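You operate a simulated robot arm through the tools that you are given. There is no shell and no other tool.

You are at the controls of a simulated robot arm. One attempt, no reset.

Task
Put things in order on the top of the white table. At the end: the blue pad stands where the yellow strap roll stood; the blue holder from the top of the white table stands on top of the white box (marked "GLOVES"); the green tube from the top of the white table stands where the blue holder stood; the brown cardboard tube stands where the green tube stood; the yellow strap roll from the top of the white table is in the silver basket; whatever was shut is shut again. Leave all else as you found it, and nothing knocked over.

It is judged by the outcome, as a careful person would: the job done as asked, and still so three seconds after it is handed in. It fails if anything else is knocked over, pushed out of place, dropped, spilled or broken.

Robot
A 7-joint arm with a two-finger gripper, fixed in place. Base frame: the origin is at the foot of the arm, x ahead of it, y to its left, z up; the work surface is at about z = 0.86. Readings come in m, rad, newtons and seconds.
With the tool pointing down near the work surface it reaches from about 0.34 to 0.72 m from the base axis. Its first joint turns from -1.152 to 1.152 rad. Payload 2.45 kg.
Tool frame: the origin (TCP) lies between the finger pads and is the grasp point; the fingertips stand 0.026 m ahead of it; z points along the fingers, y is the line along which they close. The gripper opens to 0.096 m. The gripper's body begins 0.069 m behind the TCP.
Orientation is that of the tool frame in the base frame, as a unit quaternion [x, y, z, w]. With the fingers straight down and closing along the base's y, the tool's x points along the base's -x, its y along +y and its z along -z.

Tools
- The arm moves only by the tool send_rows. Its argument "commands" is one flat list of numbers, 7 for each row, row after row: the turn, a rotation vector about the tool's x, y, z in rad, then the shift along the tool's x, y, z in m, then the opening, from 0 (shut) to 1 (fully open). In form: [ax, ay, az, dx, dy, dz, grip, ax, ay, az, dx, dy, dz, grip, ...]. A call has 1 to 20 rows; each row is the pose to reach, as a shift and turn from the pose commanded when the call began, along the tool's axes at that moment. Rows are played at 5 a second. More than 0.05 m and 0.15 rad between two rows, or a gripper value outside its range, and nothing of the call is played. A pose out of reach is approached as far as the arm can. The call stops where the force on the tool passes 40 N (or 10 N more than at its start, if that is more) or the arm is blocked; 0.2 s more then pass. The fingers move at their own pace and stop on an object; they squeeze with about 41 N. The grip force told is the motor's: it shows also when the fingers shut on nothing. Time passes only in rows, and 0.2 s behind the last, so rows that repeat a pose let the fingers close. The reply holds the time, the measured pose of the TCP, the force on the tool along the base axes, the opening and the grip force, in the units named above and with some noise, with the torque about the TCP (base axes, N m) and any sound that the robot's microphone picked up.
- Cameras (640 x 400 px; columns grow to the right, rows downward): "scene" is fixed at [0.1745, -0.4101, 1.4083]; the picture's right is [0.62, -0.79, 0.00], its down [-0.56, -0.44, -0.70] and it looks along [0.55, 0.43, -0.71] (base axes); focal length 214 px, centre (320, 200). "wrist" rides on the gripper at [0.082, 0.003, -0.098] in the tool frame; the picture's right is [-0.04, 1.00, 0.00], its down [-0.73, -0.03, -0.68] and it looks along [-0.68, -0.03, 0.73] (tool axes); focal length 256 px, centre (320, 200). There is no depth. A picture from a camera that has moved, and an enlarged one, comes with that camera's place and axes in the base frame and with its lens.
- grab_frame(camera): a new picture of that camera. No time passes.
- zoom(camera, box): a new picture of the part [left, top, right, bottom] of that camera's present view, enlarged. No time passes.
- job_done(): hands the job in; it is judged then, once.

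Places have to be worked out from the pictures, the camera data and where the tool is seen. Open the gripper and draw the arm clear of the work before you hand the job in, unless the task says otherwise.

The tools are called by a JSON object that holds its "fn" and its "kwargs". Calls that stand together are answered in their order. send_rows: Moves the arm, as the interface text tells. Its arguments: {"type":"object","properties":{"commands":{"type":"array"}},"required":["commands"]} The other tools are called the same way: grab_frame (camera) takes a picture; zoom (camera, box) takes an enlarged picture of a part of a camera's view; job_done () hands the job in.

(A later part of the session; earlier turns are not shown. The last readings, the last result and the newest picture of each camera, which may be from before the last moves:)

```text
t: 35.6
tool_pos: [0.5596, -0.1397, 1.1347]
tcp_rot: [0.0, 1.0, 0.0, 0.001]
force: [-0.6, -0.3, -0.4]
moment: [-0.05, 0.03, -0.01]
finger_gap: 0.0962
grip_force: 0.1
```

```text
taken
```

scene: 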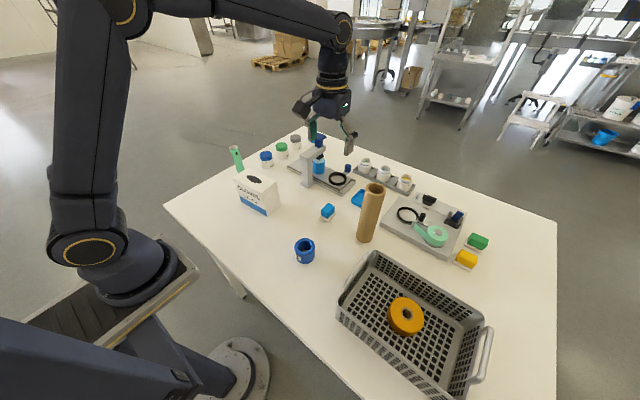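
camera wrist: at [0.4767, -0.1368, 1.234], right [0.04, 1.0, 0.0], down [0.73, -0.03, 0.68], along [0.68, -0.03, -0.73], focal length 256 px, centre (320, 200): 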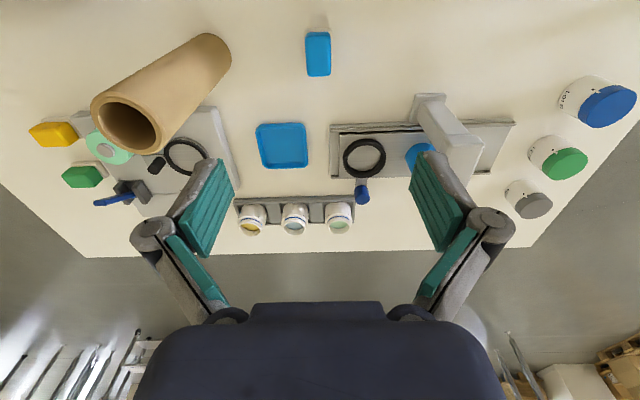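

The pad now stands at about (0.558, −0.142). Next is the blue holder, near (0.397, −0.181); I move above it for a look.

{"fn": "send_rows", "kwargs": {"commands": [0, 0, 0, 0.04, -0.01, 0, 1, 0, 0, 0, 0.08, -0.02, 0.01, 1, 0, 0, 0, 0.12, -0.03, 0.03, 1, 0, 0, 0, 0.162, -0.041, 0.05, 1, 0, 0, 0, 0.162, -0.041, 0.07, 1, 0, 0, 0, 0.162, -0.041, 0.07, 1]}}

{"fn": "grab_frame", "kwargs": {"camera": "wrist"}}

{"fn": "grab_frame", "kwargs": {"camera": "scene"}}

```text
t: 37.0
tool_pos: [0.397, -0.1818, 1.0646]
tcp_rot: [-0.001, 1.0, 0.0, 0.002]
force: [-0.1, -0.2, 0.0]
moment: [0.03, -0.01, 0.01]
finger_gap: 0.0962
grip_force: 0.1
```

```text
taken
camera wrist: at [0.3134, -0.1789, 1.1635], right [0.04, 1.0, 0.0], down [0.73, -0.03, 0.68], along [0.68, -0.03, -0.73], focal length 256 px, centre (320, 200)
```

wrist: 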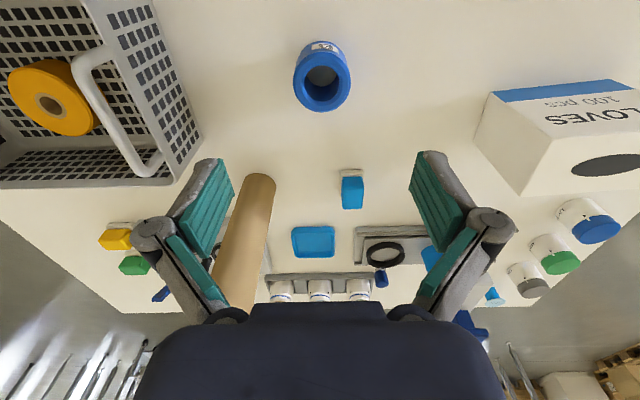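

```text
taken
```

scene: 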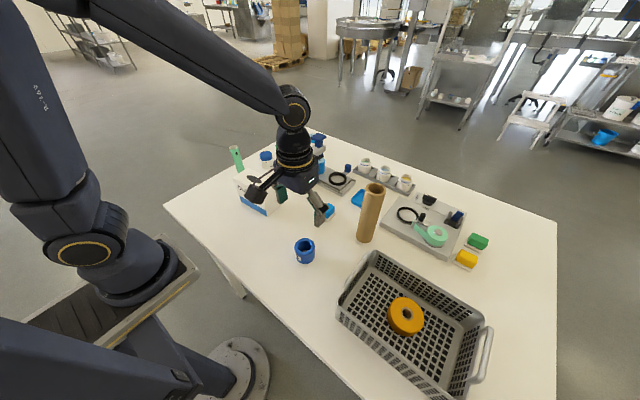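

I enlarge the holder to fix its centre and height.

{"fn": "zoom", "kwargs": {"camera": "wrist", "box": [272, 25, 368, 125]}}

{"fn": "zoom", "kwargs": {"camera": "scene", "box": [272, 225, 336, 275]}}

```text
4.00 times, centred on (320, 75) of wrist
camera zoom: at [0.3134, -0.1789, 1.1635], right [0.04, 1.0, 0.0], down [0.73, -0.03, 0.68], along [0.68, -0.03, -0.73], focal length 1024 px, centre (320, 700)
```

zoom: 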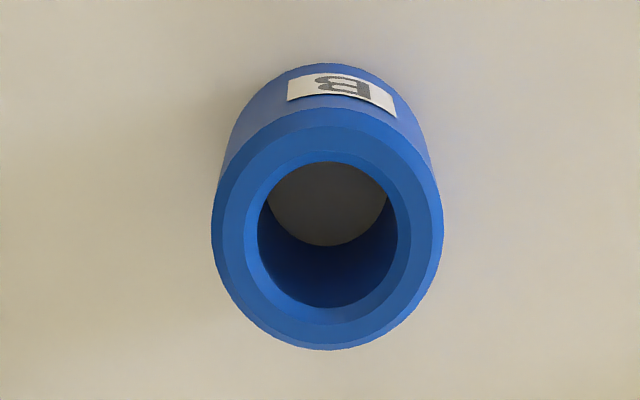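

```text
8.00 times, centred on (304, 250) of scene
camera zoom: at [0.1744, -0.4101, 1.4083], right [0.62, -0.79, 0.0], down [-0.56, -0.44, -0.7], along [0.55, 0.43, -0.71], focal length 1716 px, centre (448, -200)
```

zoom: 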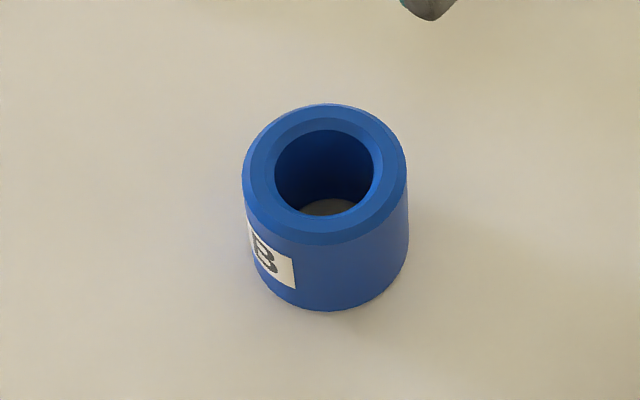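

The holder's centre is at about (0.397, −0.181), diameter 0.055, top at about 0.91. I descend to grasp height (TCP ≈ 0.897).

{"fn": "send_rows", "kwargs": {"commands": [0, 0, 0, 0, 0.0005, 0.04, 1, 0, 0, 0, 0, 0.0005, 0.08, 1, 0, 0, 0, 0, 0.0005, 0.12, 1, 0, 0, 0, 0, 0.0005, 0.15, 1, 0, 0, 0, 0, 0.0005, 0.167, 1, 0, 0, 0, 0, 0.0005, 0.167, 1]}}

{"fn": "grab_frame", "kwargs": {"camera": "wrist"}}

```text
t: 38.4
tool_pos: [0.395, -0.1805, 0.9005]
tcp_rot: [0.0, 1.0, 0.0, 0.001]
force: [-0.2, -0.3, -0.8]
moment: [0.0, -0.01, 0.0]
finger_gap: 0.096
grip_force: 0.1
```

```text
taken
camera wrist: at [0.3128, -0.1781, 0.9987], right [0.04, 1.0, 0.0], down [0.73, -0.03, 0.68], along [0.68, -0.03, -0.73], focal length 256 px, centre (320, 200)
```

wrist: 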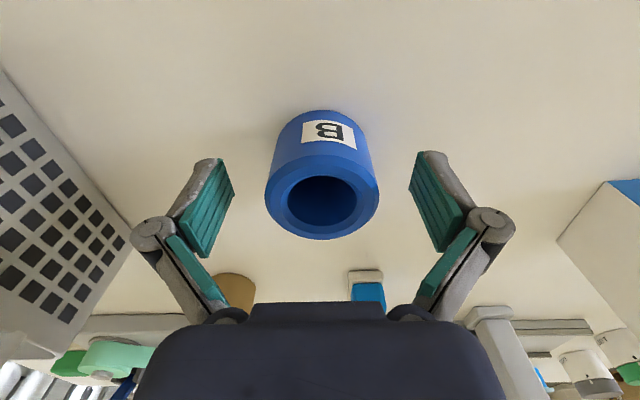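

The holder is centred between the fingers. I close on it.

{"fn": "send_rows", "kwargs": {"commands": [0, 0, 0, 0, 0, 0, 0.7, 0, 0, 0, 0, 0, 0, 0.4, 0, 0, 0, 0, 0, 0, 0, 0, 0, 0, 0, 0, 0, 0, 0, 0, 0, 0, 0, 0, 0, 0, 0, 0, 0, 0, 0, 0]}}

{"fn": "grab_frame", "kwargs": {"camera": "wrist"}}

```text
t: 39.8
tool_pos: [0.3958, -0.1806, 0.8999]
tcp_rot: [-0.001, 1.0, 0.0, 0.001]
force: [-0.4, 0.7, 4.0]
moment: [-0.07, 0.01, -0.02]
finger_gap: 0.0541
grip_force: 40.7
```

```text
taken
camera wrist: at [0.3128, -0.178, 0.9991], right [0.04, 1.0, 0.0], down [0.73, -0.03, 0.68], along [0.68, -0.03, -0.73], focal length 256 px, centre (320, 200)
```

wrist: 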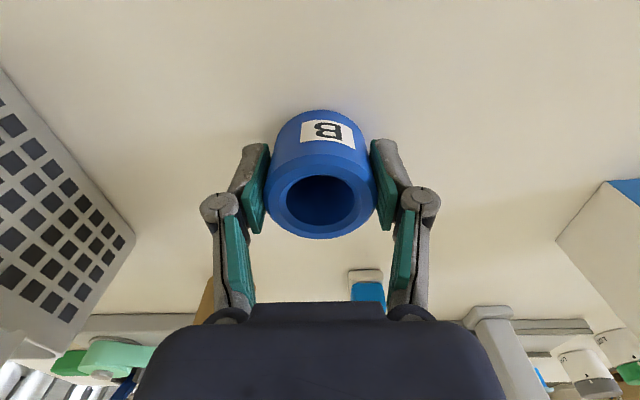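

Held (gap 0.054). I lift high and carry it to above the glove box, whose top I estimate around (0.461, 0.072) at z ≈ 0.97, then look.

{"fn": "send_rows", "kwargs": {"commands": [0, 0, 0, 0, 0, -0.015, 0, 0, 0, 0, 0, 0, -0.05, 0, 0, 0, 0, 0, 0, -0.09, 0, 0, 0, 0, 0, 0, -0.13, 0, 0, 0, 0, 0, 0, -0.17, 0, 0, 0, 0, 0, 0, -0.21, 0, 0, 0, 0, 0, 0, -0.25, 0, 0, 0, 0, -0.01, 0.036, -0.25, 0, 0, 0, 0, -0.02, 0.072, -0.25, 0, 0, 0, 0, -0.03, 0.108, -0.25, 0, 0, 0, 0, -0.04, 0.144, -0.25, 0, 0, 0, 0, -0.05, 0.18, -0.25, 0, 0, 0, 0, -0.06, 0.216, -0.25, 0, 0, 0, 0, -0.064, 0.252, -0.25, 0, 0, 0, 0, -0.064, 0.252, -0.25, 0]}}

{"fn": "grab_frame", "kwargs": {"camera": "wrist"}}

{"fn": "grab_frame", "kwargs": {"camera": "scene"}}

```text
t: 43.0
tool_pos: [0.4584, 0.0719, 1.1503]
tcp_rot: [0.0, 1.0, 0.0, 0.0]
force: [-0.8, 0.3, -0.9]
moment: [0.0, 0.03, 0.01]
finger_gap: 0.0543
grip_force: 41.1
```

```text
taken
camera wrist: at [0.3758, 0.0737, 1.2488], right [0.04, 1.0, 0.0], down [0.73, -0.03, 0.68], along [0.68, -0.03, -0.73], focal length 256 px, centre (320, 200)
```

wrist: 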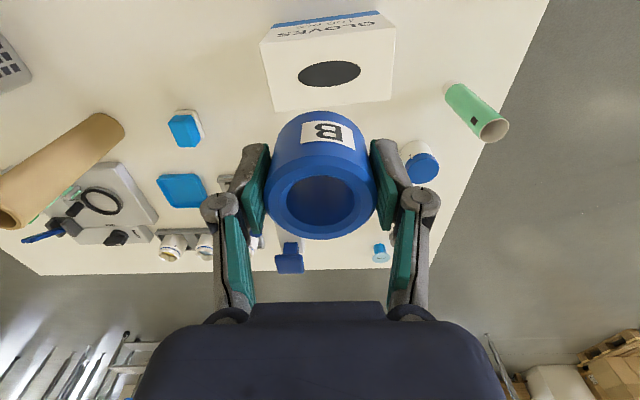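

```text
taken
```

scene: 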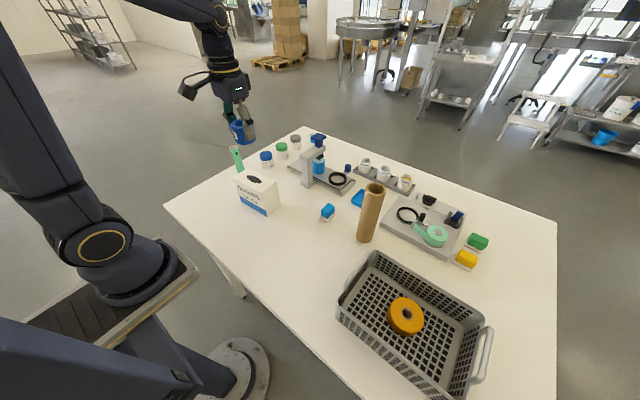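

The box is clearly visible above the held holder. I enlarge it to compute its top corners.

{"fn": "zoom", "kwargs": {"camera": "wrist", "box": [240, 0, 416, 118]}}

{"fn": "zoom", "kwargs": {"camera": "scene", "box": [220, 160, 300, 220]}}

```text
3.39 times, centred on (328, 59) of wrist
camera zoom: at [0.3758, 0.0737, 1.2488], right [0.04, 1.0, 0.0], down [0.73, -0.03, 0.68], along [0.68, -0.03, -0.73], focal length 868 px, centre (293, 678)
```

zoom: 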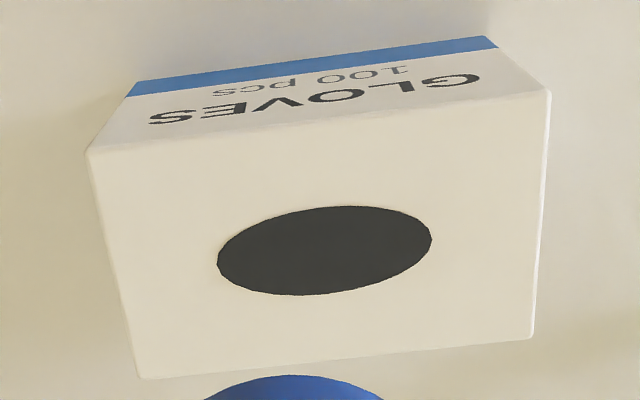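

```text
6.67 times, centred on (260, 190) of scene
camera zoom: at [0.1745, -0.41, 1.4083], right [0.62, -0.79, 0.0], down [-0.56, -0.44, -0.7], along [0.55, 0.43, -0.71], focal length 1430 px, centre (720, 267)
```

zoom: 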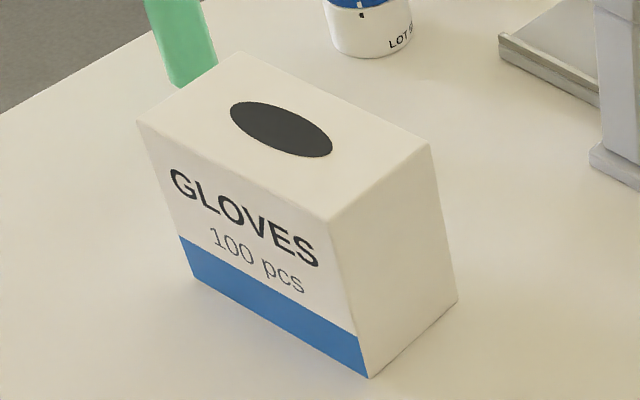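

The box top's centre is (0.460, 0.079), about 0.128 × 0.066, z ≈ 0.97. I shift the holder over it and lower to just above.

{"fn": "send_rows", "kwargs": {"commands": [0, 0, 0, -0.002, 0.0073, 0.02, 0, 0, 0, 0, -0.002, 0.0073, 0.05, 0, 0, 0, 0, -0.002, 0.0073, 0.08, 0, 0, 0, 0, -0.002, 0.0073, 0.11, 0, 0, 0, 0, -0.002, 0.0073, 0.127, 0, 0, 0, 0, -0.002, 0.0073, 0.127, 0]}}

{"fn": "grab_frame", "kwargs": {"camera": "wrist"}}

{"fn": "zoom", "kwargs": {"camera": "scene", "box": [200, 120, 328, 220]}}

```text
t: 44.4
tool_pos: [0.4604, 0.0773, 1.0217]
tcp_rot: [0.0, 1.0, 0.0, 0.0]
force: [0.2, -0.8, -0.5]
moment: [0.02, 0.01, 0.0]
finger_gap: 0.0539
grip_force: 41.1
```

```text
taken
camera wrist: at [0.379, 0.0796, 1.1216], right [0.04, 1.0, 0.0], down [0.73, -0.03, 0.68], along [0.68, -0.03, -0.73], focal length 256 px, centre (320, 200)
```

wrist: 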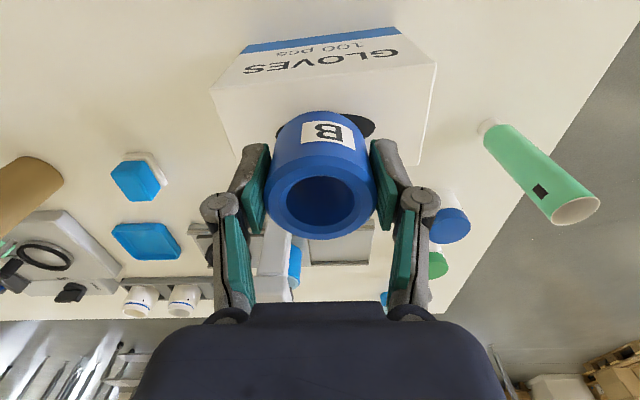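

```text
4.00 times, centred on (264, 170) of scene
camera zoom: at [0.1745, -0.4101, 1.4083], right [0.62, -0.79, 0.0], down [-0.56, -0.44, -0.7], along [0.55, 0.43, -0.71], focal length 858 px, centre (544, 320)
```

zoom: 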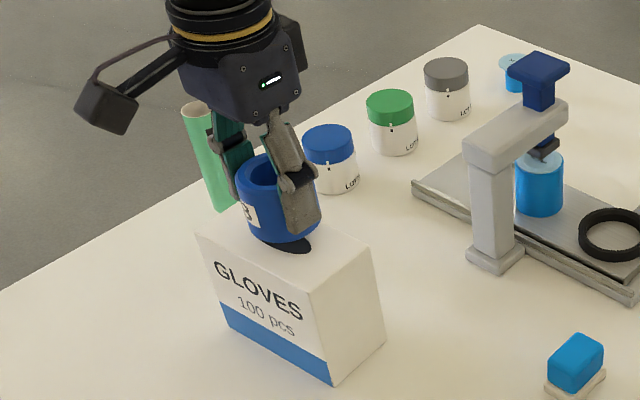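

Well centred over the box top. I lower in small steps to find contact.

{"fn": "send_rows", "kwargs": {"commands": [0, 0, 0, 0, 0.001, 0.004, 0, 0, 0, 0, 0, 0.001, 0.007, 0, 0, 0, 0, 0, 0.001, 0.009, 0, 0, 0, 0, 0, 0.001, 0.009, 0]}}

```text
t: 45.4
tool_pos: [0.4624, 0.0791, 1.0131]
tcp_rot: [-0.001, 1.0, 0.0, 0.001]
force: [-0.3, 0.3, -0.6]
moment: [0.01, -0.01, 0.0]
finger_gap: 0.0544
grip_force: 40.9
```

Still no contact at 1.013; I continue in millimetre steps.

{"fn": "send_rows", "kwargs": {"commands": [0, 0, 0, 0.001, 0, 0.001, 0, 0, 0, 0, 0.001, 0, 0.002, 0, 0, 0, 0, 0.001, 0, 0.003, 0, 0, 0, 0, 0.001, 0, 0.003, 0]}}

{"fn": "zoom", "kwargs": {"camera": "scene", "box": [220, 140, 300, 190]}}

```text
t: 46.4
tool_pos: [0.461, 0.0801, 1.009]
tcp_rot: [0.0, 1.0, 0.0, 0.001]
force: [-1.0, 0.4, -0.3]
moment: [-0.01, 0.02, -0.03]
finger_gap: 0.0542
grip_force: 40.3
```

```text
8.00 times, centred on (260, 165) of scene
camera zoom: at [0.1745, -0.4101, 1.4083], right [0.62, -0.79, 0.0], down [-0.56, -0.44, -0.7], along [0.55, 0.43, -0.71], focal length 1716 px, centre (800, 480)
```

zoom: 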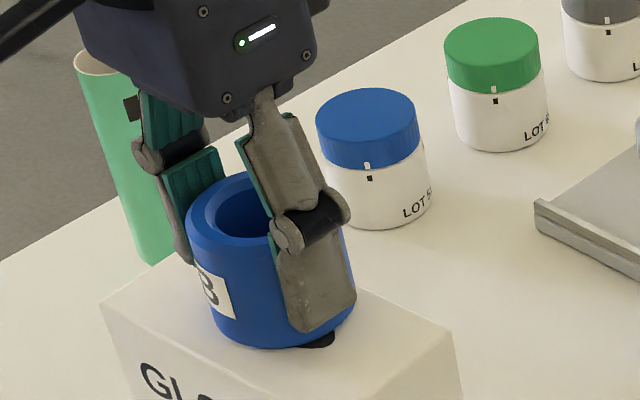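

The holder is just above the box top. I continue in 1 mm steps.

{"fn": "send_rows", "kwargs": {"commands": [0, 0, 0, 0, 0, 0.001, 0, 0, 0, 0, 0, 0, 0.001, 0, 0, 0, 0, 0, 0, 0.002, 0, 0, 0, 0, 0, 0, 0.002, 0]}}

```text
t: 47.4
tool_pos: [0.4608, 0.0791, 1.0107]
tcp_rot: [-0.001, 1.0, 0.0, 0.002]
force: [-5.7, -2.6, 33.6]
moment: [-0.07, -0.04, 0.25]
finger_gap: 0.0542
grip_force: 41.4
```

Firm contact (34 N): the holder stands on the box. I ease off by 1 mm, open, and rise straight up.

{"fn": "send_rows", "kwargs": {"commands": [0, 0, 0, 0, 0, -0.001, 0, 0, 0, 0, 0, 0, -0.001, 0.75, 0, 0, 0, 0, 0, -0.001, 0.8, 0, 0, 0, 0, 0, -0.001, 0.8, 0, 0, 0, 0, 0, -0.01, 0.8, 0, 0, 0, 0, 0, -0.03, 0.8, 0, 0, 0, 0, 0, -0.06, 0.8, 0, 0, 0, 0, 0, -0.1, 0.8, 0, 0, 0, 0, 0, -0.14, 1, 0, 0, 0, 0, 0, -0.14, 1]}}

{"fn": "grab_frame", "kwargs": {"camera": "wrist"}}

{"fn": "grab_frame", "kwargs": {"camera": "scene"}}

```text
t: 49.6
tool_pos: [0.4605, 0.0786, 1.1493]
tcp_rot: [-0.001, 1.0, 0.0, 0.0]
force: [0.0, 0.0, 0.3]
moment: [-0.01, 0.0, 0.01]
finger_gap: 0.0958
grip_force: 0.1
```

```text
taken
camera wrist: at [0.3771, 0.081, 1.2484], right [0.04, 1.0, 0.0], down [0.73, -0.03, 0.68], along [0.68, -0.03, -0.73], focal length 256 px, centre (320, 200)
```

wrist: 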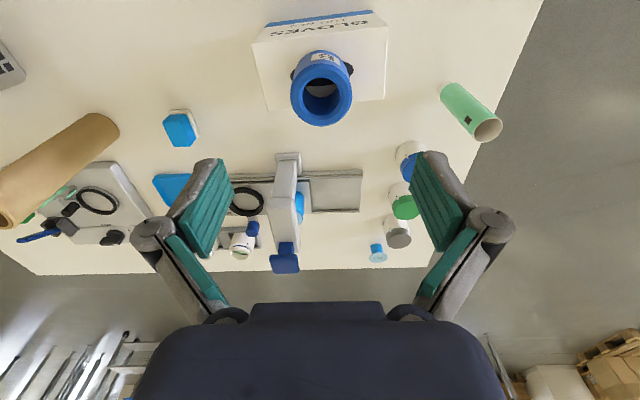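

```text
taken
```

scene: 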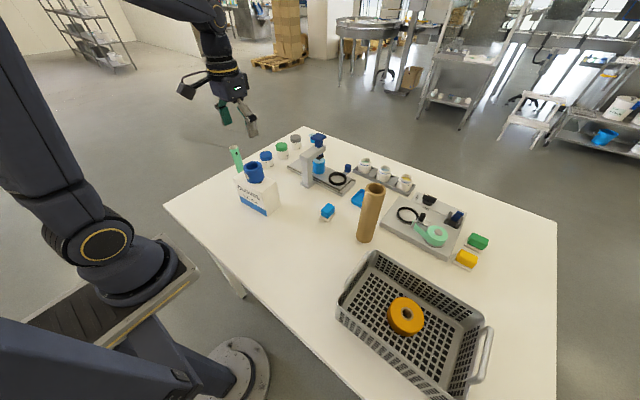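

The holder stands upright on the glove box. Next the green tube: I move above it, near (0.52, 0.258), for a closer look.

{"fn": "send_rows", "kwargs": {"commands": [0, 0, 0, -0.01, 0.035, 0, 1, 0, 0, 0, -0.02, 0.07, 0, 1, 0, 0, 0, -0.03, 0.105, 0, 1, 0, 0, 0, -0.045, 0.14, 0, 1, 0, 0, 0, -0.059, 0.179, 0, 1, 0, 0, 0, -0.059, 0.179, 0, 1]}}

{"fn": "grab_frame", "kwargs": {"camera": "wrist"}}

{"fn": "zoom", "kwargs": {"camera": "scene", "box": [200, 130, 328, 210]}}

```text
t: 51.0
tool_pos: [0.5182, 0.2591, 1.1505]
tcp_rot: [0.0, 1.0, 0.0, 0.0]
force: [-0.2, -0.8, -0.4]
moment: [-0.02, -0.02, -0.01]
finger_gap: 0.0959
grip_force: 0.1
```

```text
taken
camera wrist: at [0.4366, 0.262, 1.2491], right [0.04, 1.0, 0.0], down [0.73, -0.03, 0.68], along [0.68, -0.03, -0.73], focal length 256 px, centre (320, 200)
```

wrist: 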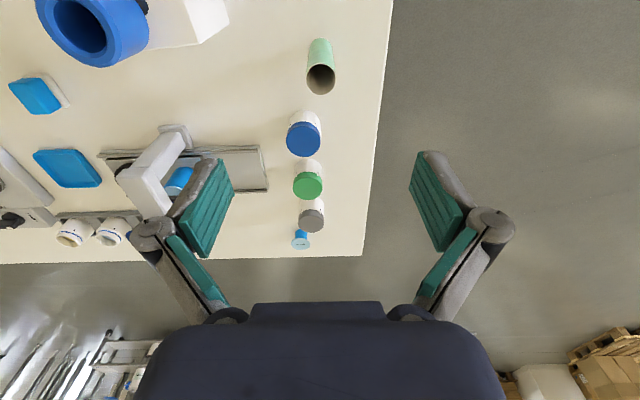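

```text
5.00 times, centred on (264, 170) of scene
camera zoom: at [0.1745, -0.41, 1.4083], right [0.62, -0.79, 0.0], down [-0.56, -0.44, -0.7], along [0.55, 0.43, -0.71], focal length 1072 px, centre (600, 350)
```

zoom: 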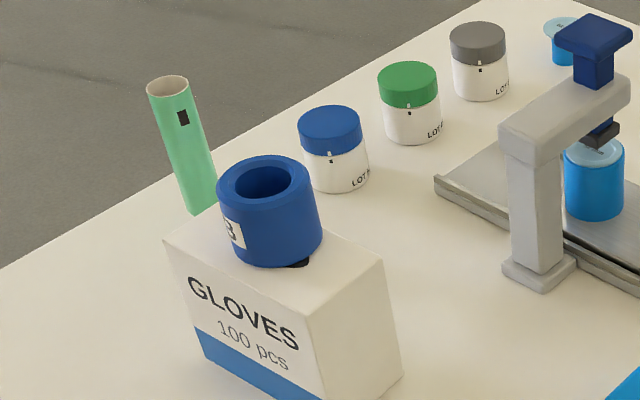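

{"fn": "zoom", "kwargs": {"camera": "wrist", "box": [272, 20, 368, 120]}}

```text
4.00 times, centred on (320, 70) of wrist
camera zoom: at [0.4366, 0.262, 1.2491], right [0.04, 1.0, 0.0], down [0.73, -0.03, 0.68], along [0.68, -0.03, -0.73], focal length 1024 px, centre (320, 720)
```

zoom: 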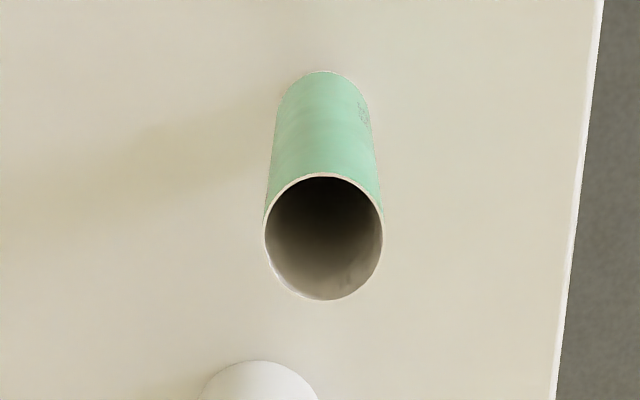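

The tube's top is at about (0.5205, 0.259, 0.985) with diameter ≈ 0.029. I shift 2 mm forward and descend to hold it at mid-height (TCP ≈ 0.945).

{"fn": "send_rows", "kwargs": {"commands": [0, 0, 0, -0.002, 0.0005, 0.04, 1, 0, 0, 0, -0.002, 0.0005, 0.08, 1, 0, 0, 0, -0.002, 0.0005, 0.11, 1, 0, 0, 0, -0.002, 0.0005, 0.11, 1]}}

{"fn": "grab_frame", "kwargs": {"camera": "wrist"}}

{"fn": "grab_frame", "kwargs": {"camera": "scene"}}

```text
t: 52.0
tool_pos: [0.5206, 0.2588, 1.0403]
tcp_rot: [-0.001, 1.0, 0.001, 0.001]
force: [-0.2, -0.5, -0.1]
moment: [-0.01, 0.02, 0.01]
finger_gap: 0.0961
grip_force: 0.2
```

```text
taken
camera wrist: at [0.4372, 0.261, 1.1384], right [0.04, 1.0, 0.0], down [0.73, -0.03, 0.68], along [0.68, -0.03, -0.73], focal length 256 px, centre (320, 200)
```

wrist: 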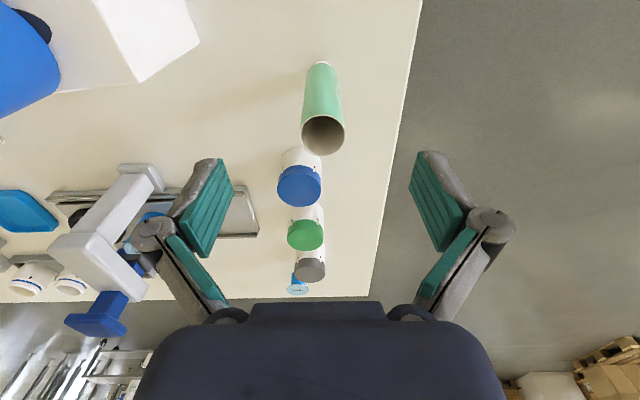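

```text
taken
```

scene: 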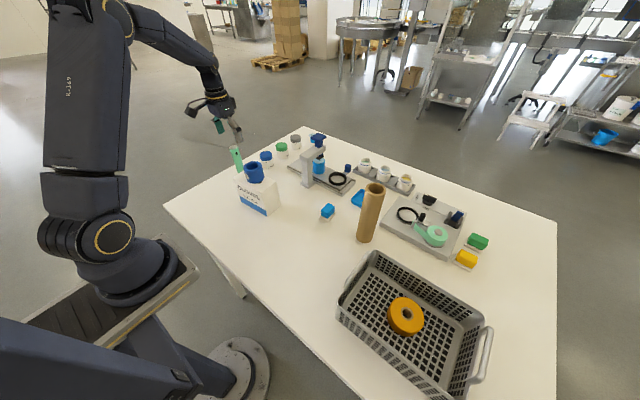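

Aligned within about 2 mm. I continue down to TCP ≈ 0.945.

{"fn": "send_rows", "kwargs": {"commands": [0, 0, 0, 0, 0.0005, 0.03, 1, 0, 0, 0, 0, 0.0005, 0.06, 1, 0, 0, 0, 0, 0.0005, 0.085, 1, 0, 0, 0, 0, 0.0005, 0.095, 1, 0, 0, 0, 0, 0.0005, 0.095, 1]}}

{"fn": "grab_frame", "kwargs": {"camera": "wrist"}}

{"fn": "zoom", "kwargs": {"camera": "scene", "box": [184, 110, 312, 210]}}

```text
t: 53.2
tool_pos: [0.5211, 0.2586, 0.9445]
tcp_rot: [-0.001, 1.0, -0.001, 0.0]
force: [0.0, 0.5, 1.0]
moment: [0.01, -0.01, 0.01]
finger_gap: 0.096
grip_force: 0.0
```

```text
taken
camera wrist: at [0.4385, 0.2618, 1.0426], right [0.04, 1.0, 0.0], down [0.73, -0.03, 0.68], along [0.68, -0.03, -0.73], focal length 256 px, centre (320, 200)
```

wrist: 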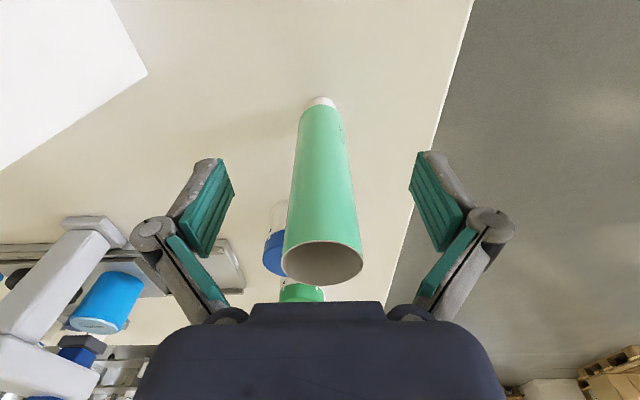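

```text
4.00 times, centred on (248, 160) of scene
camera zoom: at [0.1745, -0.4101, 1.4083], right [0.62, -0.79, 0.0], down [-0.56, -0.44, -0.7], along [0.55, 0.43, -0.71], focal length 858 px, centre (608, 360)
```

zoom: 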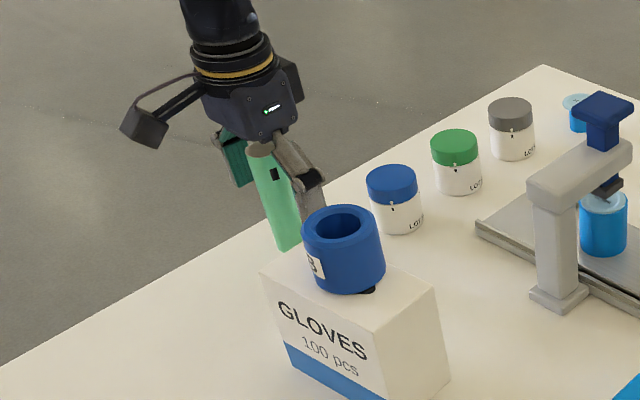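

The tube runs through the middle of the open fingers with its top below the gripper body. I close on it.

{"fn": "send_rows", "kwargs": {"commands": [0, 0, 0, 0, 0, 0, 0.7, 0, 0, 0, 0, 0, 0, 0.5, 0, 0, 0, 0, 0, 0, 0.3, 0, 0, 0, 0, 0, 0, 0.1, 0, 0, 0, 0, 0, 0, 0, 0, 0, 0, 0, 0, 0, 0, 0, 0, 0, 0, 0, 0, 0]}}

{"fn": "grab_frame", "kwargs": {"camera": "wrist"}}

```text
t: 54.8
tool_pos: [0.5203, 0.2584, 0.9448]
tcp_rot: [0.0, 1.0, -0.001, 0.001]
force: [0.3, -0.5, 0.8]
moment: [-0.02, -0.02, -0.01]
finger_gap: 0.0278
grip_force: 40.6
```

```text
taken
camera wrist: at [0.4386, 0.2619, 1.043], right [0.04, 1.0, 0.0], down [0.73, -0.03, 0.68], along [0.68, -0.03, -0.73], focal length 256 px, centre (320, 200)
```

wrist: 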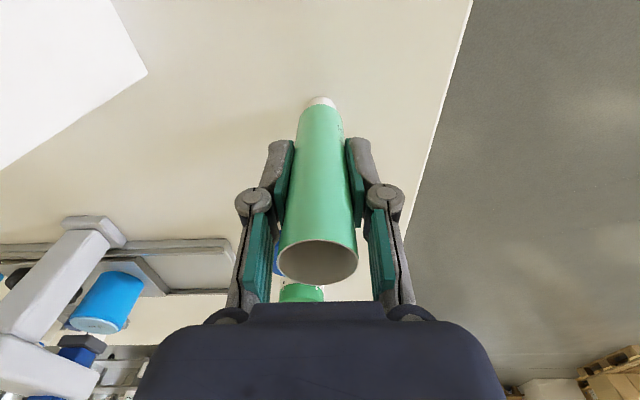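

Held (gap 0.0278), tube vertical. I lift it to bring its bottom well above the holder on the box.

{"fn": "send_rows", "kwargs": {"commands": [0, 0, 0, 0, 0, -0.01, 0, 0, 0, 0, 0, 0, -0.035, 0, 0, 0, 0, 0, 0, -0.07, 0, 0, 0, 0, 0, 0, -0.105, 0, 0, 0, 0, 0, 0, -0.14, 0, 0, 0, 0, 0, 0, -0.175, 0, 0, 0, 0, 0, 0, -0.21, 0, 0, 0, 0, 0, 0, -0.235, 0, 0, 0, 0, 0, 0, -0.235, 0]}}

{"fn": "grab_frame", "kwargs": {"camera": "wrist"}}

{"fn": "grab_frame", "kwargs": {"camera": "scene"}}

```text
t: 56.8
tool_pos: [0.5205, 0.2615, 1.179]
tcp_rot: [0.0, 1.0, -0.001, 0.001]
force: [0.1, -1.1, -0.6]
moment: [-0.02, 0.0, 0.0]
finger_gap: 0.0276
grip_force: 41.0
```

```text
taken
camera wrist: at [0.438, 0.2633, 1.2773], right [0.04, 1.0, 0.0], down [0.73, -0.03, 0.68], along [0.68, -0.03, -0.73], focal length 256 px, centre (320, 200)
```

wrist: 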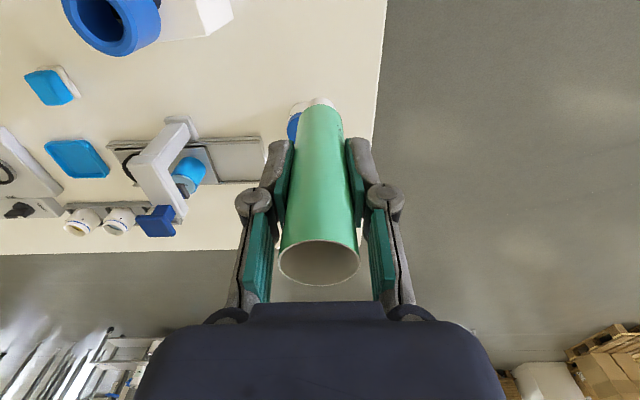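

```text
taken
```

scene: 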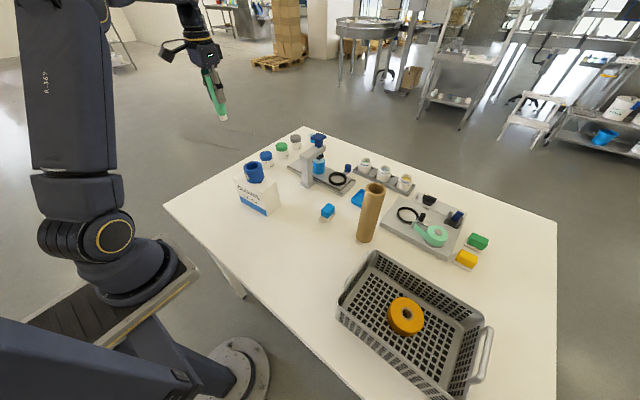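

The tube hangs straight, clear of everything. I carry it across to above the holder's old place (0.3965, −0.181).

{"fn": "send_rows", "kwargs": {"commands": [0, 0, 0, 0.0095, -0.0338, 0, 0, 0, 0, 0, 0.0191, -0.0677, 0, 0, 0, 0, 0, 0.0286, -0.1015, 0, 0, 0, 0, 0, 0.0382, -0.1354, 0, 0, 0, 0, 0, 0.0477, -0.1692, 0, 0, 0, 0, 0, 0.0572, -0.2031, 0, 0, 0, 0, 0, 0.0668, -0.2369, 0, 0, 0, 0, 0, 0.0763, -0.2708, 0, 0, 0, 0, 0, 0.0858, -0.3046, 0, 0, 0, 0, 0, 0.0954, -0.3385, 0, 0, 0, 0, 0, 0.1049, -0.3723, 0, 0, 0, 0, 0, 0.1145, -0.4062, 0, 0, 0, 0, 0, 0.124, -0.441, 0, 0, 0, 0, 0, 0.124, -0.441, 0, 0, 0, 0, 0, 0.124, -0.441, 0, 0]}}

{"fn": "grab_frame", "kwargs": {"camera": "wrist"}}

{"fn": "grab_frame", "kwargs": {"camera": "scene"}}

```text
t: 60.0
tool_pos: [0.3977, -0.1814, 1.1777]
tcp_rot: [-0.001, 1.0, 0.0, 0.002]
force: [0.1, 0.4, -0.7]
moment: [0.04, 0.0, 0.0]
finger_gap: 0.0276
grip_force: 41.2
```

```text
taken
camera wrist: at [0.315, -0.1797, 1.2766], right [0.04, 1.0, 0.0], down [0.73, -0.03, 0.68], along [0.68, -0.03, -0.73], focal length 256 px, centre (320, 200)
```

wrist: 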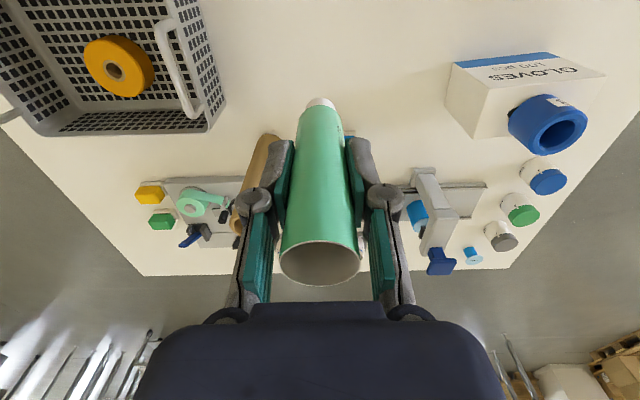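

```text
taken
```

scene: 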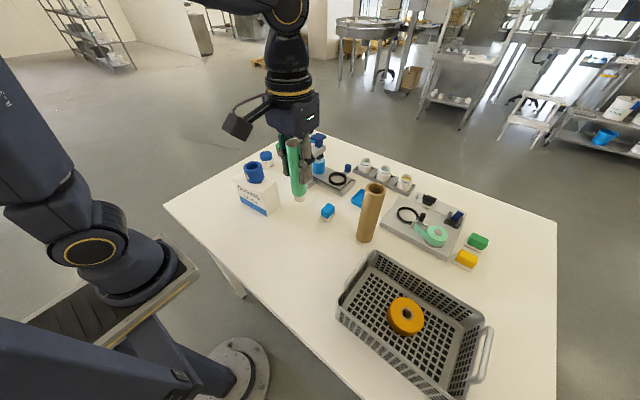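

The tube is over the spot. I lower it to about 5 mm above the table.

{"fn": "send_rows", "kwargs": {"commands": [0, 0, 0, 0.0005, 0, 0.035, 0, 0, 0, 0, 0.0005, 0, 0.07, 0, 0, 0, 0, 0.0005, 0, 0.105, 0, 0, 0, 0, 0.0005, 0, 0.14, 0, 0, 0, 0, 0.0005, 0, 0.175, 0, 0, 0, 0, 0.0005, 0, 0.205, 0, 0, 0, 0, 0.0005, 0, 0.222, 0, 0, 0, 0, 0.0005, 0, 0.228, 0, 0, 0, 0, 0.0005, 0, 0.228, 0]}}

{"fn": "grab_frame", "kwargs": {"camera": "wrist"}}

{"fn": "zoom", "kwargs": {"camera": "scene", "box": [240, 150, 368, 270]}}

```text
t: 62.0
tool_pos: [0.3981, -0.1816, 0.9503]
tcp_rot: [0.001, 1.0, -0.001, 0.001]
force: [0.0, -0.5, 0.4]
moment: [0.0, -0.03, -0.02]
finger_gap: 0.0276
grip_force: 41.2
```

```text
taken
camera wrist: at [0.3147, -0.1793, 1.049], right [0.04, 1.0, 0.0], down [0.73, -0.03, 0.68], along [0.68, -0.03, -0.73], focal length 256 px, centre (320, 200)
```

wrist: 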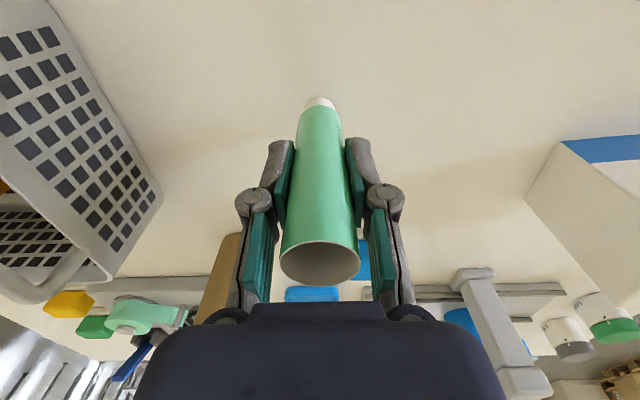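

```text
3.33 times, centred on (304, 210) of scene
camera zoom: at [0.1745, -0.4101, 1.4083], right [0.62, -0.79, 0.0], down [-0.56, -0.44, -0.7], along [0.55, 0.43, -0.71], focal length 715 px, centre (373, 167)
```

zoom: 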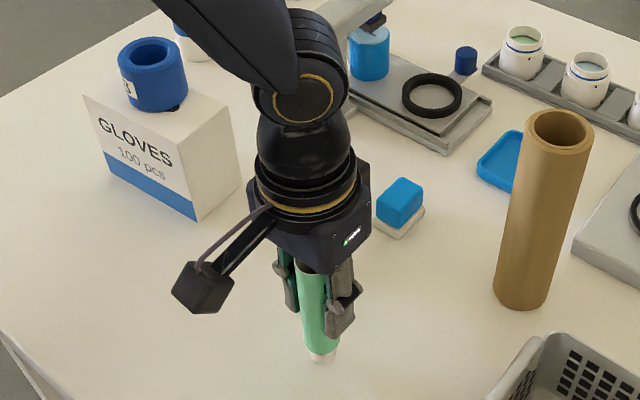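

Just above the table. I lower in small steps to contact, shifting 1 mm back toward x = 0.397.

{"fn": "send_rows", "kwargs": {"commands": [0, 0, 0, 0.001, 0, 0.002, 0, 0, 0, 0, 0.001, 0, 0.004, 0, 0, 0, 0, 0.001, 0, 0.005, 0, 0, 0, 0, 0.001, 0, 0.005, 0]}}

```text
t: 63.0
tool_pos: [0.396, -0.1834, 0.9453]
tcp_rot: [0.0, 1.0, 0.0, -0.001]
force: [0.5, 0.3, -0.4]
moment: [0.0, 0.01, 0.0]
finger_gap: 0.0274
grip_force: 40.5
```

No contact yet at 0.945; I go down in 1 mm steps.

{"fn": "send_rows", "kwargs": {"commands": [0, 0, 0, 0, 0.001, 0.001, 0, 0, 0, 0, 0, 0.001, 0.001, 0, 0, 0, 0, 0, 0.001, 0.002, 0, 0, 0, 0, 0, 0.001, 0.002, 0]}}

```text
t: 64.0
tool_pos: [0.3972, -0.1813, 0.9442]
tcp_rot: [-0.001, 1.0, -0.001, 0.0]
force: [0.0, 0.0, 0.3]
moment: [-0.01, -0.01, -0.01]
finger_gap: 0.0276
grip_force: 41.4
```

Still free at about 0.944; I continue by 1 mm steps.

{"fn": "send_rows", "kwargs": {"commands": [0, 0, 0, 0, 0, 0.001, 0, 0, 0, 0, 0, 0, 0.001, 0, 0, 0, 0, 0, 0, 0.002, 0, 0, 0, 0, 0, 0, 0.002, 0]}}

{"fn": "zoom", "kwargs": {"camera": "scene", "box": [280, 210, 344, 270]}}

```text
t: 65.0
tool_pos: [0.3974, -0.1822, 0.9439]
tcp_rot: [0.0, 1.0, -0.001, 0.003]
force: [-2.1, 1.5, 37.0]
moment: [0.07, 0.17, 0.02]
finger_gap: 0.0278
grip_force: 40.9
```

```text
6.67 times, centred on (312, 240) of scene
camera zoom: at [0.1739, -0.4098, 1.4084], right [0.62, -0.79, 0.0], down [-0.56, -0.44, -0.7], along [0.55, 0.43, -0.71], focal length 1430 px, centre (373, -67)
```

zoom: 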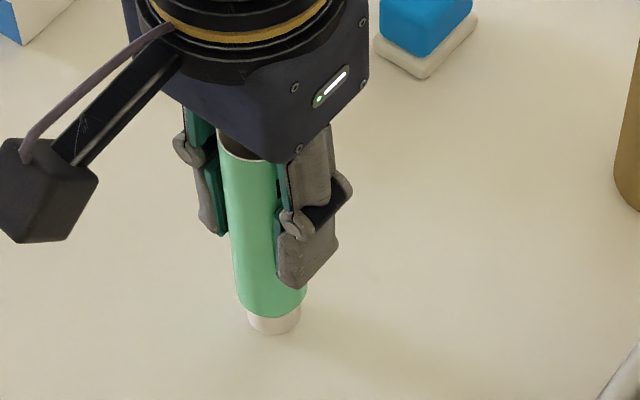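

Contact is firm (37 N). I ease up 1 mm, open gently, and rise straight up.

{"fn": "send_rows", "kwargs": {"commands": [0, 0, 0, 0, 0, -0.001, 0, 0, 0, 0, 0, 0, -0.001, 0, 0, 0, 0, 0, 0, -0.001, 0.35, 0, 0, 0, 0, 0, -0.001, 0.5, 0, 0, 0, 0, 0, -0.001, 0.75, 0, 0, 0, 0, 0, -0.001, 0.75, 0, 0, 0, 0, 0, -0.02, 0.75, 0, 0, 0, 0, 0, -0.05, 0.75, 0, 0, 0, 0, 0, -0.09, 0.75, 0, 0, 0, 0, 0, -0.13, 0.75, 0, 0, 0, 0, 0, -0.17, 0.75, 0, 0, 0, 0, 0, -0.21, 1, 0, 0, 0, 0, 0, -0.23, 1, 0, 0, 0, 0, 0, -0.23, 1]}}

{"fn": "grab_frame", "kwargs": {"camera": "wrist"}}

{"fn": "grab_frame", "kwargs": {"camera": "scene"}}

```text
t: 68.0
tool_pos: [0.3966, -0.1809, 1.172]
tcp_rot: [0.0, 1.0, 0.0, -0.001]
force: [-0.8, 0.6, -0.3]
moment: [-0.01, 0.01, -0.02]
finger_gap: 0.0961
grip_force: 0.0
```

```text
taken
camera wrist: at [0.3153, -0.1786, 1.2714], right [0.04, 1.0, 0.0], down [0.73, -0.03, 0.68], along [0.68, -0.03, -0.73], focal length 256 px, centre (320, 200)
```

wrist: 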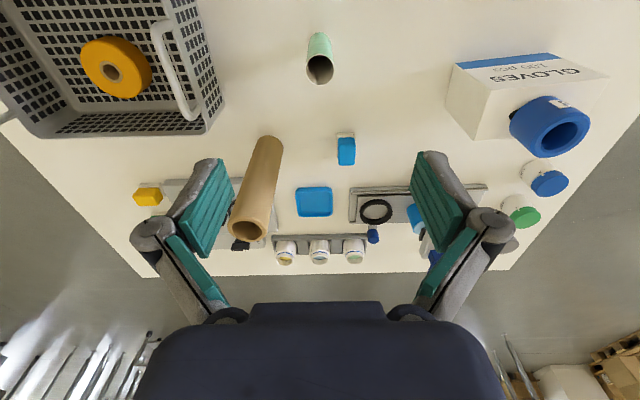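

```text
taken
```

scene: 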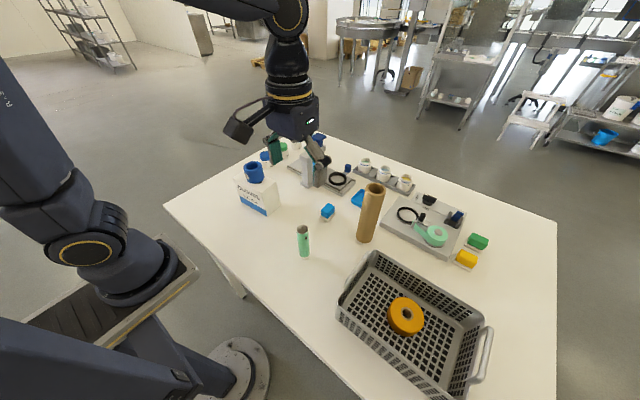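

The green tube stands upright where the holder was. Last item is the cardboard tube near (0.558, −0.284); I move above its top (≈1.06) with clearance and look.

{"fn": "send_rows", "kwargs": {"commands": [0, 0, 0, 0, 0, -0.03, 1, 0, 0, 0, -0.03, -0.02, -0.05, 1, 0, 0, 0, -0.06, -0.04, -0.05, 1, 0, 0, 0, -0.09, -0.06, -0.05, 1, 0, 0, 0, -0.125, -0.08, -0.05, 1, 0, 0, 0, -0.161, -0.103, -0.05, 1, 0, 0, 0, -0.161, -0.103, -0.05, 1]}}

{"fn": "grab_frame", "kwargs": {"camera": "wrist"}}

{"fn": "zoom", "kwargs": {"camera": "scene", "box": [320, 160, 432, 260]}}

```text
t: 69.6
tool_pos: [0.5574, -0.2836, 1.223]
tcp_rot: [0.0, 1.0, 0.001, 0.0]
force: [-0.2, -0.2, 0.0]
moment: [0.0, -0.03, 0.02]
finger_gap: 0.0961
grip_force: 0.0
```

```text
taken
camera wrist: at [0.4749, -0.281, 1.3218], right [0.04, 1.0, 0.0], down [0.73, -0.03, 0.68], along [0.68, -0.03, -0.73], focal length 256 px, centre (320, 200)
```

wrist: 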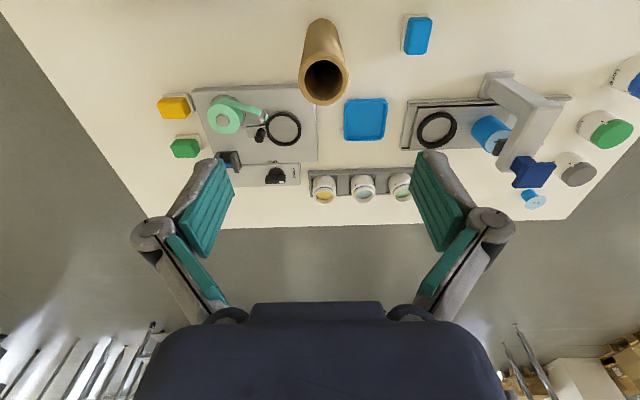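

```text
4.00 times, centred on (376, 210) of scene
camera zoom: at [0.1745, -0.4101, 1.4083], right [0.62, -0.79, 0.0], down [-0.56, -0.44, -0.7], along [0.55, 0.43, -0.71], focal length 858 px, centre (96, 160)
```

zoom: 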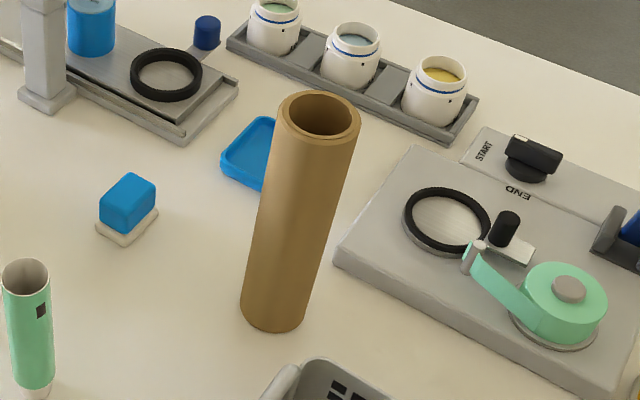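

The tube stands upright in view. I enlarge it to refine its centre.

{"fn": "zoom", "kwargs": {"camera": "wrist", "box": [264, 5, 384, 115]}}

```text
3.64 times, centred on (324, 60) of wrist
camera zoom: at [0.4749, -0.281, 1.3218], right [0.04, 1.0, 0.0], down [0.73, -0.03, 0.68], along [0.68, -0.03, -0.73], focal length 931 px, centre (306, 709)
```

zoom: 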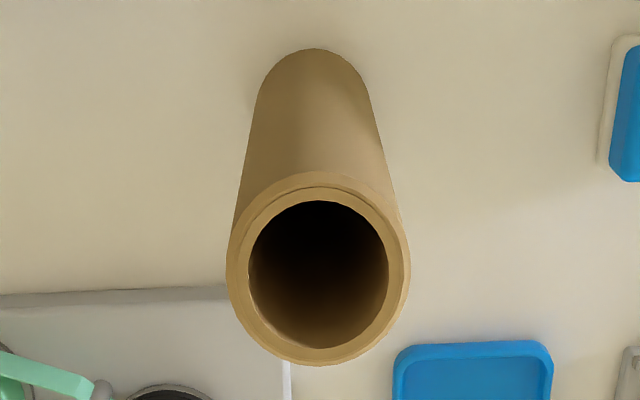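

The tube's centre is at (0.560, −0.281), diameter ≈ 0.050, top ≈ 1.056. I correct by 3 mm in x and y and descend so that the fingers straddle its upper part (TCP ≈ 1.01, body 2 cm above the rim).

{"fn": "send_rows", "kwargs": {"commands": [0, 0, 0, -0.0027, 0.0028, 0.02, 1, 0, 0, 0, -0.0027, 0.0028, 0.055, 1, 0, 0, 0, -0.0027, 0.0028, 0.09, 1, 0, 0, 0, -0.0027, 0.0028, 0.12, 1, 0, 0, 0, -0.0027, 0.0028, 0.12, 1]}}

{"fn": "grab_frame", "kwargs": {"camera": "wrist"}}

{"fn": "zoom", "kwargs": {"camera": "scene", "box": [304, 120, 464, 260]}}

```text
t: 70.8
tool_pos: [0.5598, -0.2819, 1.1012]
tcp_rot: [-0.001, 1.0, 0.0, 0.001]
force: [0.0, -0.1, 0.2]
moment: [0.01, 0.0, -0.02]
finger_gap: 0.0959
grip_force: 0.1
```

```text
taken
camera wrist: at [0.4774, -0.2793, 1.2], right [0.04, 1.0, 0.0], down [0.73, -0.03, 0.68], along [0.68, -0.03, -0.73], focal length 256 px, centre (320, 200)
```

wrist: 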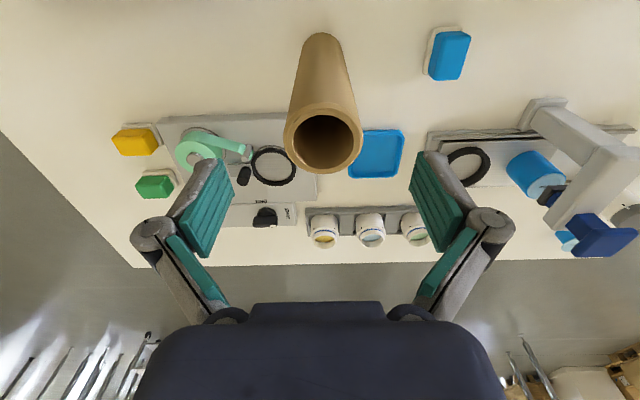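

```text
2.86 times, centred on (384, 190) of scene
camera zoom: at [0.1745, -0.4101, 1.4083], right [0.62, -0.79, 0.0], down [-0.56, -0.44, -0.7], along [0.55, 0.43, -0.71], focal length 613 px, centre (137, 229)
```

zoom: 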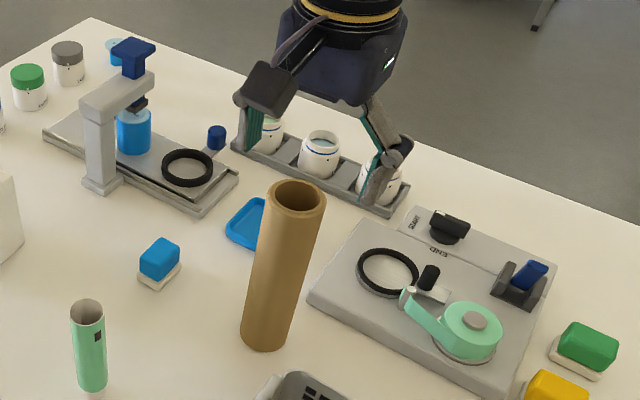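

Aligned within 1–2 mm. I continue down to TCP ≈ 1.01.

{"fn": "send_rows", "kwargs": {"commands": [0, 0, 0, 0, 0.0012, 0.03, 1, 0, 0, 0, 0, 0.0012, 0.06, 1, 0, 0, 0, 0, 0.0012, 0.085, 1, 0, 0, 0, 0, 0.0012, 0.091, 1, 0, 0, 0, 0, 0.0012, 0.091, 1]}}

{"fn": "grab_frame", "kwargs": {"camera": "wrist"}}

{"fn": "zoom", "kwargs": {"camera": "scene", "box": [304, 120, 464, 260]}}

```text
t: 72.0
tool_pos: [0.5611, -0.2799, 1.0119]
tcp_rot: [0.0, 1.0, -0.001, 0.001]
force: [-0.5, -0.2, 0.2]
moment: [0.04, -0.02, -0.01]
finger_gap: 0.0961
grip_force: 0.1
```

```text
taken
camera wrist: at [0.4783, -0.2772, 1.1106], right [0.04, 1.0, 0.0], down [0.73, -0.03, 0.68], along [0.68, -0.03, -0.73], focal length 256 px, centre (320, 200)
```

wrist: 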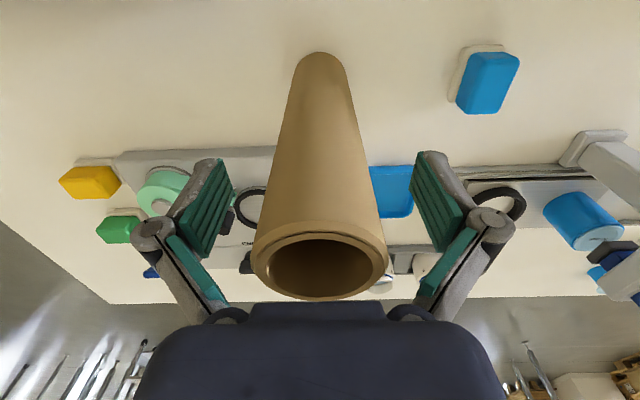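

```text
2.86 times, centred on (384, 190) of scene
camera zoom: at [0.1745, -0.4101, 1.4083], right [0.62, -0.79, 0.0], down [-0.56, -0.44, -0.7], along [0.55, 0.43, -0.71], focal length 613 px, centre (137, 229)
```

zoom: 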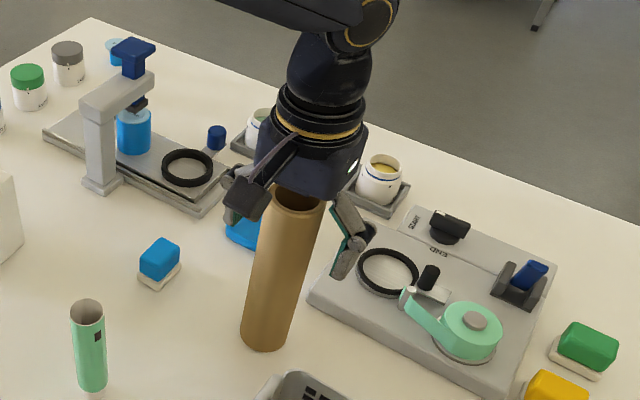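

The tube runs between the open fingers, centred. I close on it.

{"fn": "send_rows", "kwargs": {"commands": [0, 0, 0, 0, 0, 0, 0.75, 0, 0, 0, 0, 0, 0, 0.55, 0, 0, 0, 0, 0, 0, 0.3, 0, 0, 0, 0, 0, 0, 0, 0, 0, 0, 0, 0, 0, 0, 0, 0, 0, 0, 0, 0, 0]}}

{"fn": "grab_frame", "kwargs": {"camera": "wrist"}}

```text
t: 73.4
tool_pos: [0.5598, -0.28, 1.0121]
tcp_rot: [0.0, 1.0, 0.001, 0.002]
force: [-0.8, 0.3, 1.7]
moment: [0.08, 0.08, 0.02]
finger_gap: 0.0487
grip_force: 41.0
```

```text
taken
camera wrist: at [0.4783, -0.2772, 1.1109], right [0.04, 1.0, 0.0], down [0.73, -0.03, 0.68], along [0.68, -0.03, -0.73], focal length 256 px, centre (320, 200)
```

wrist: 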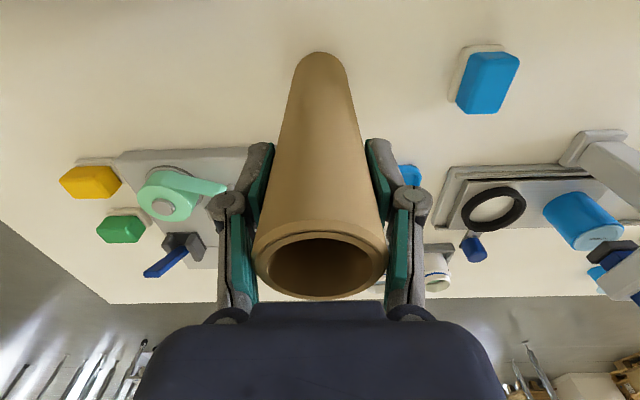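

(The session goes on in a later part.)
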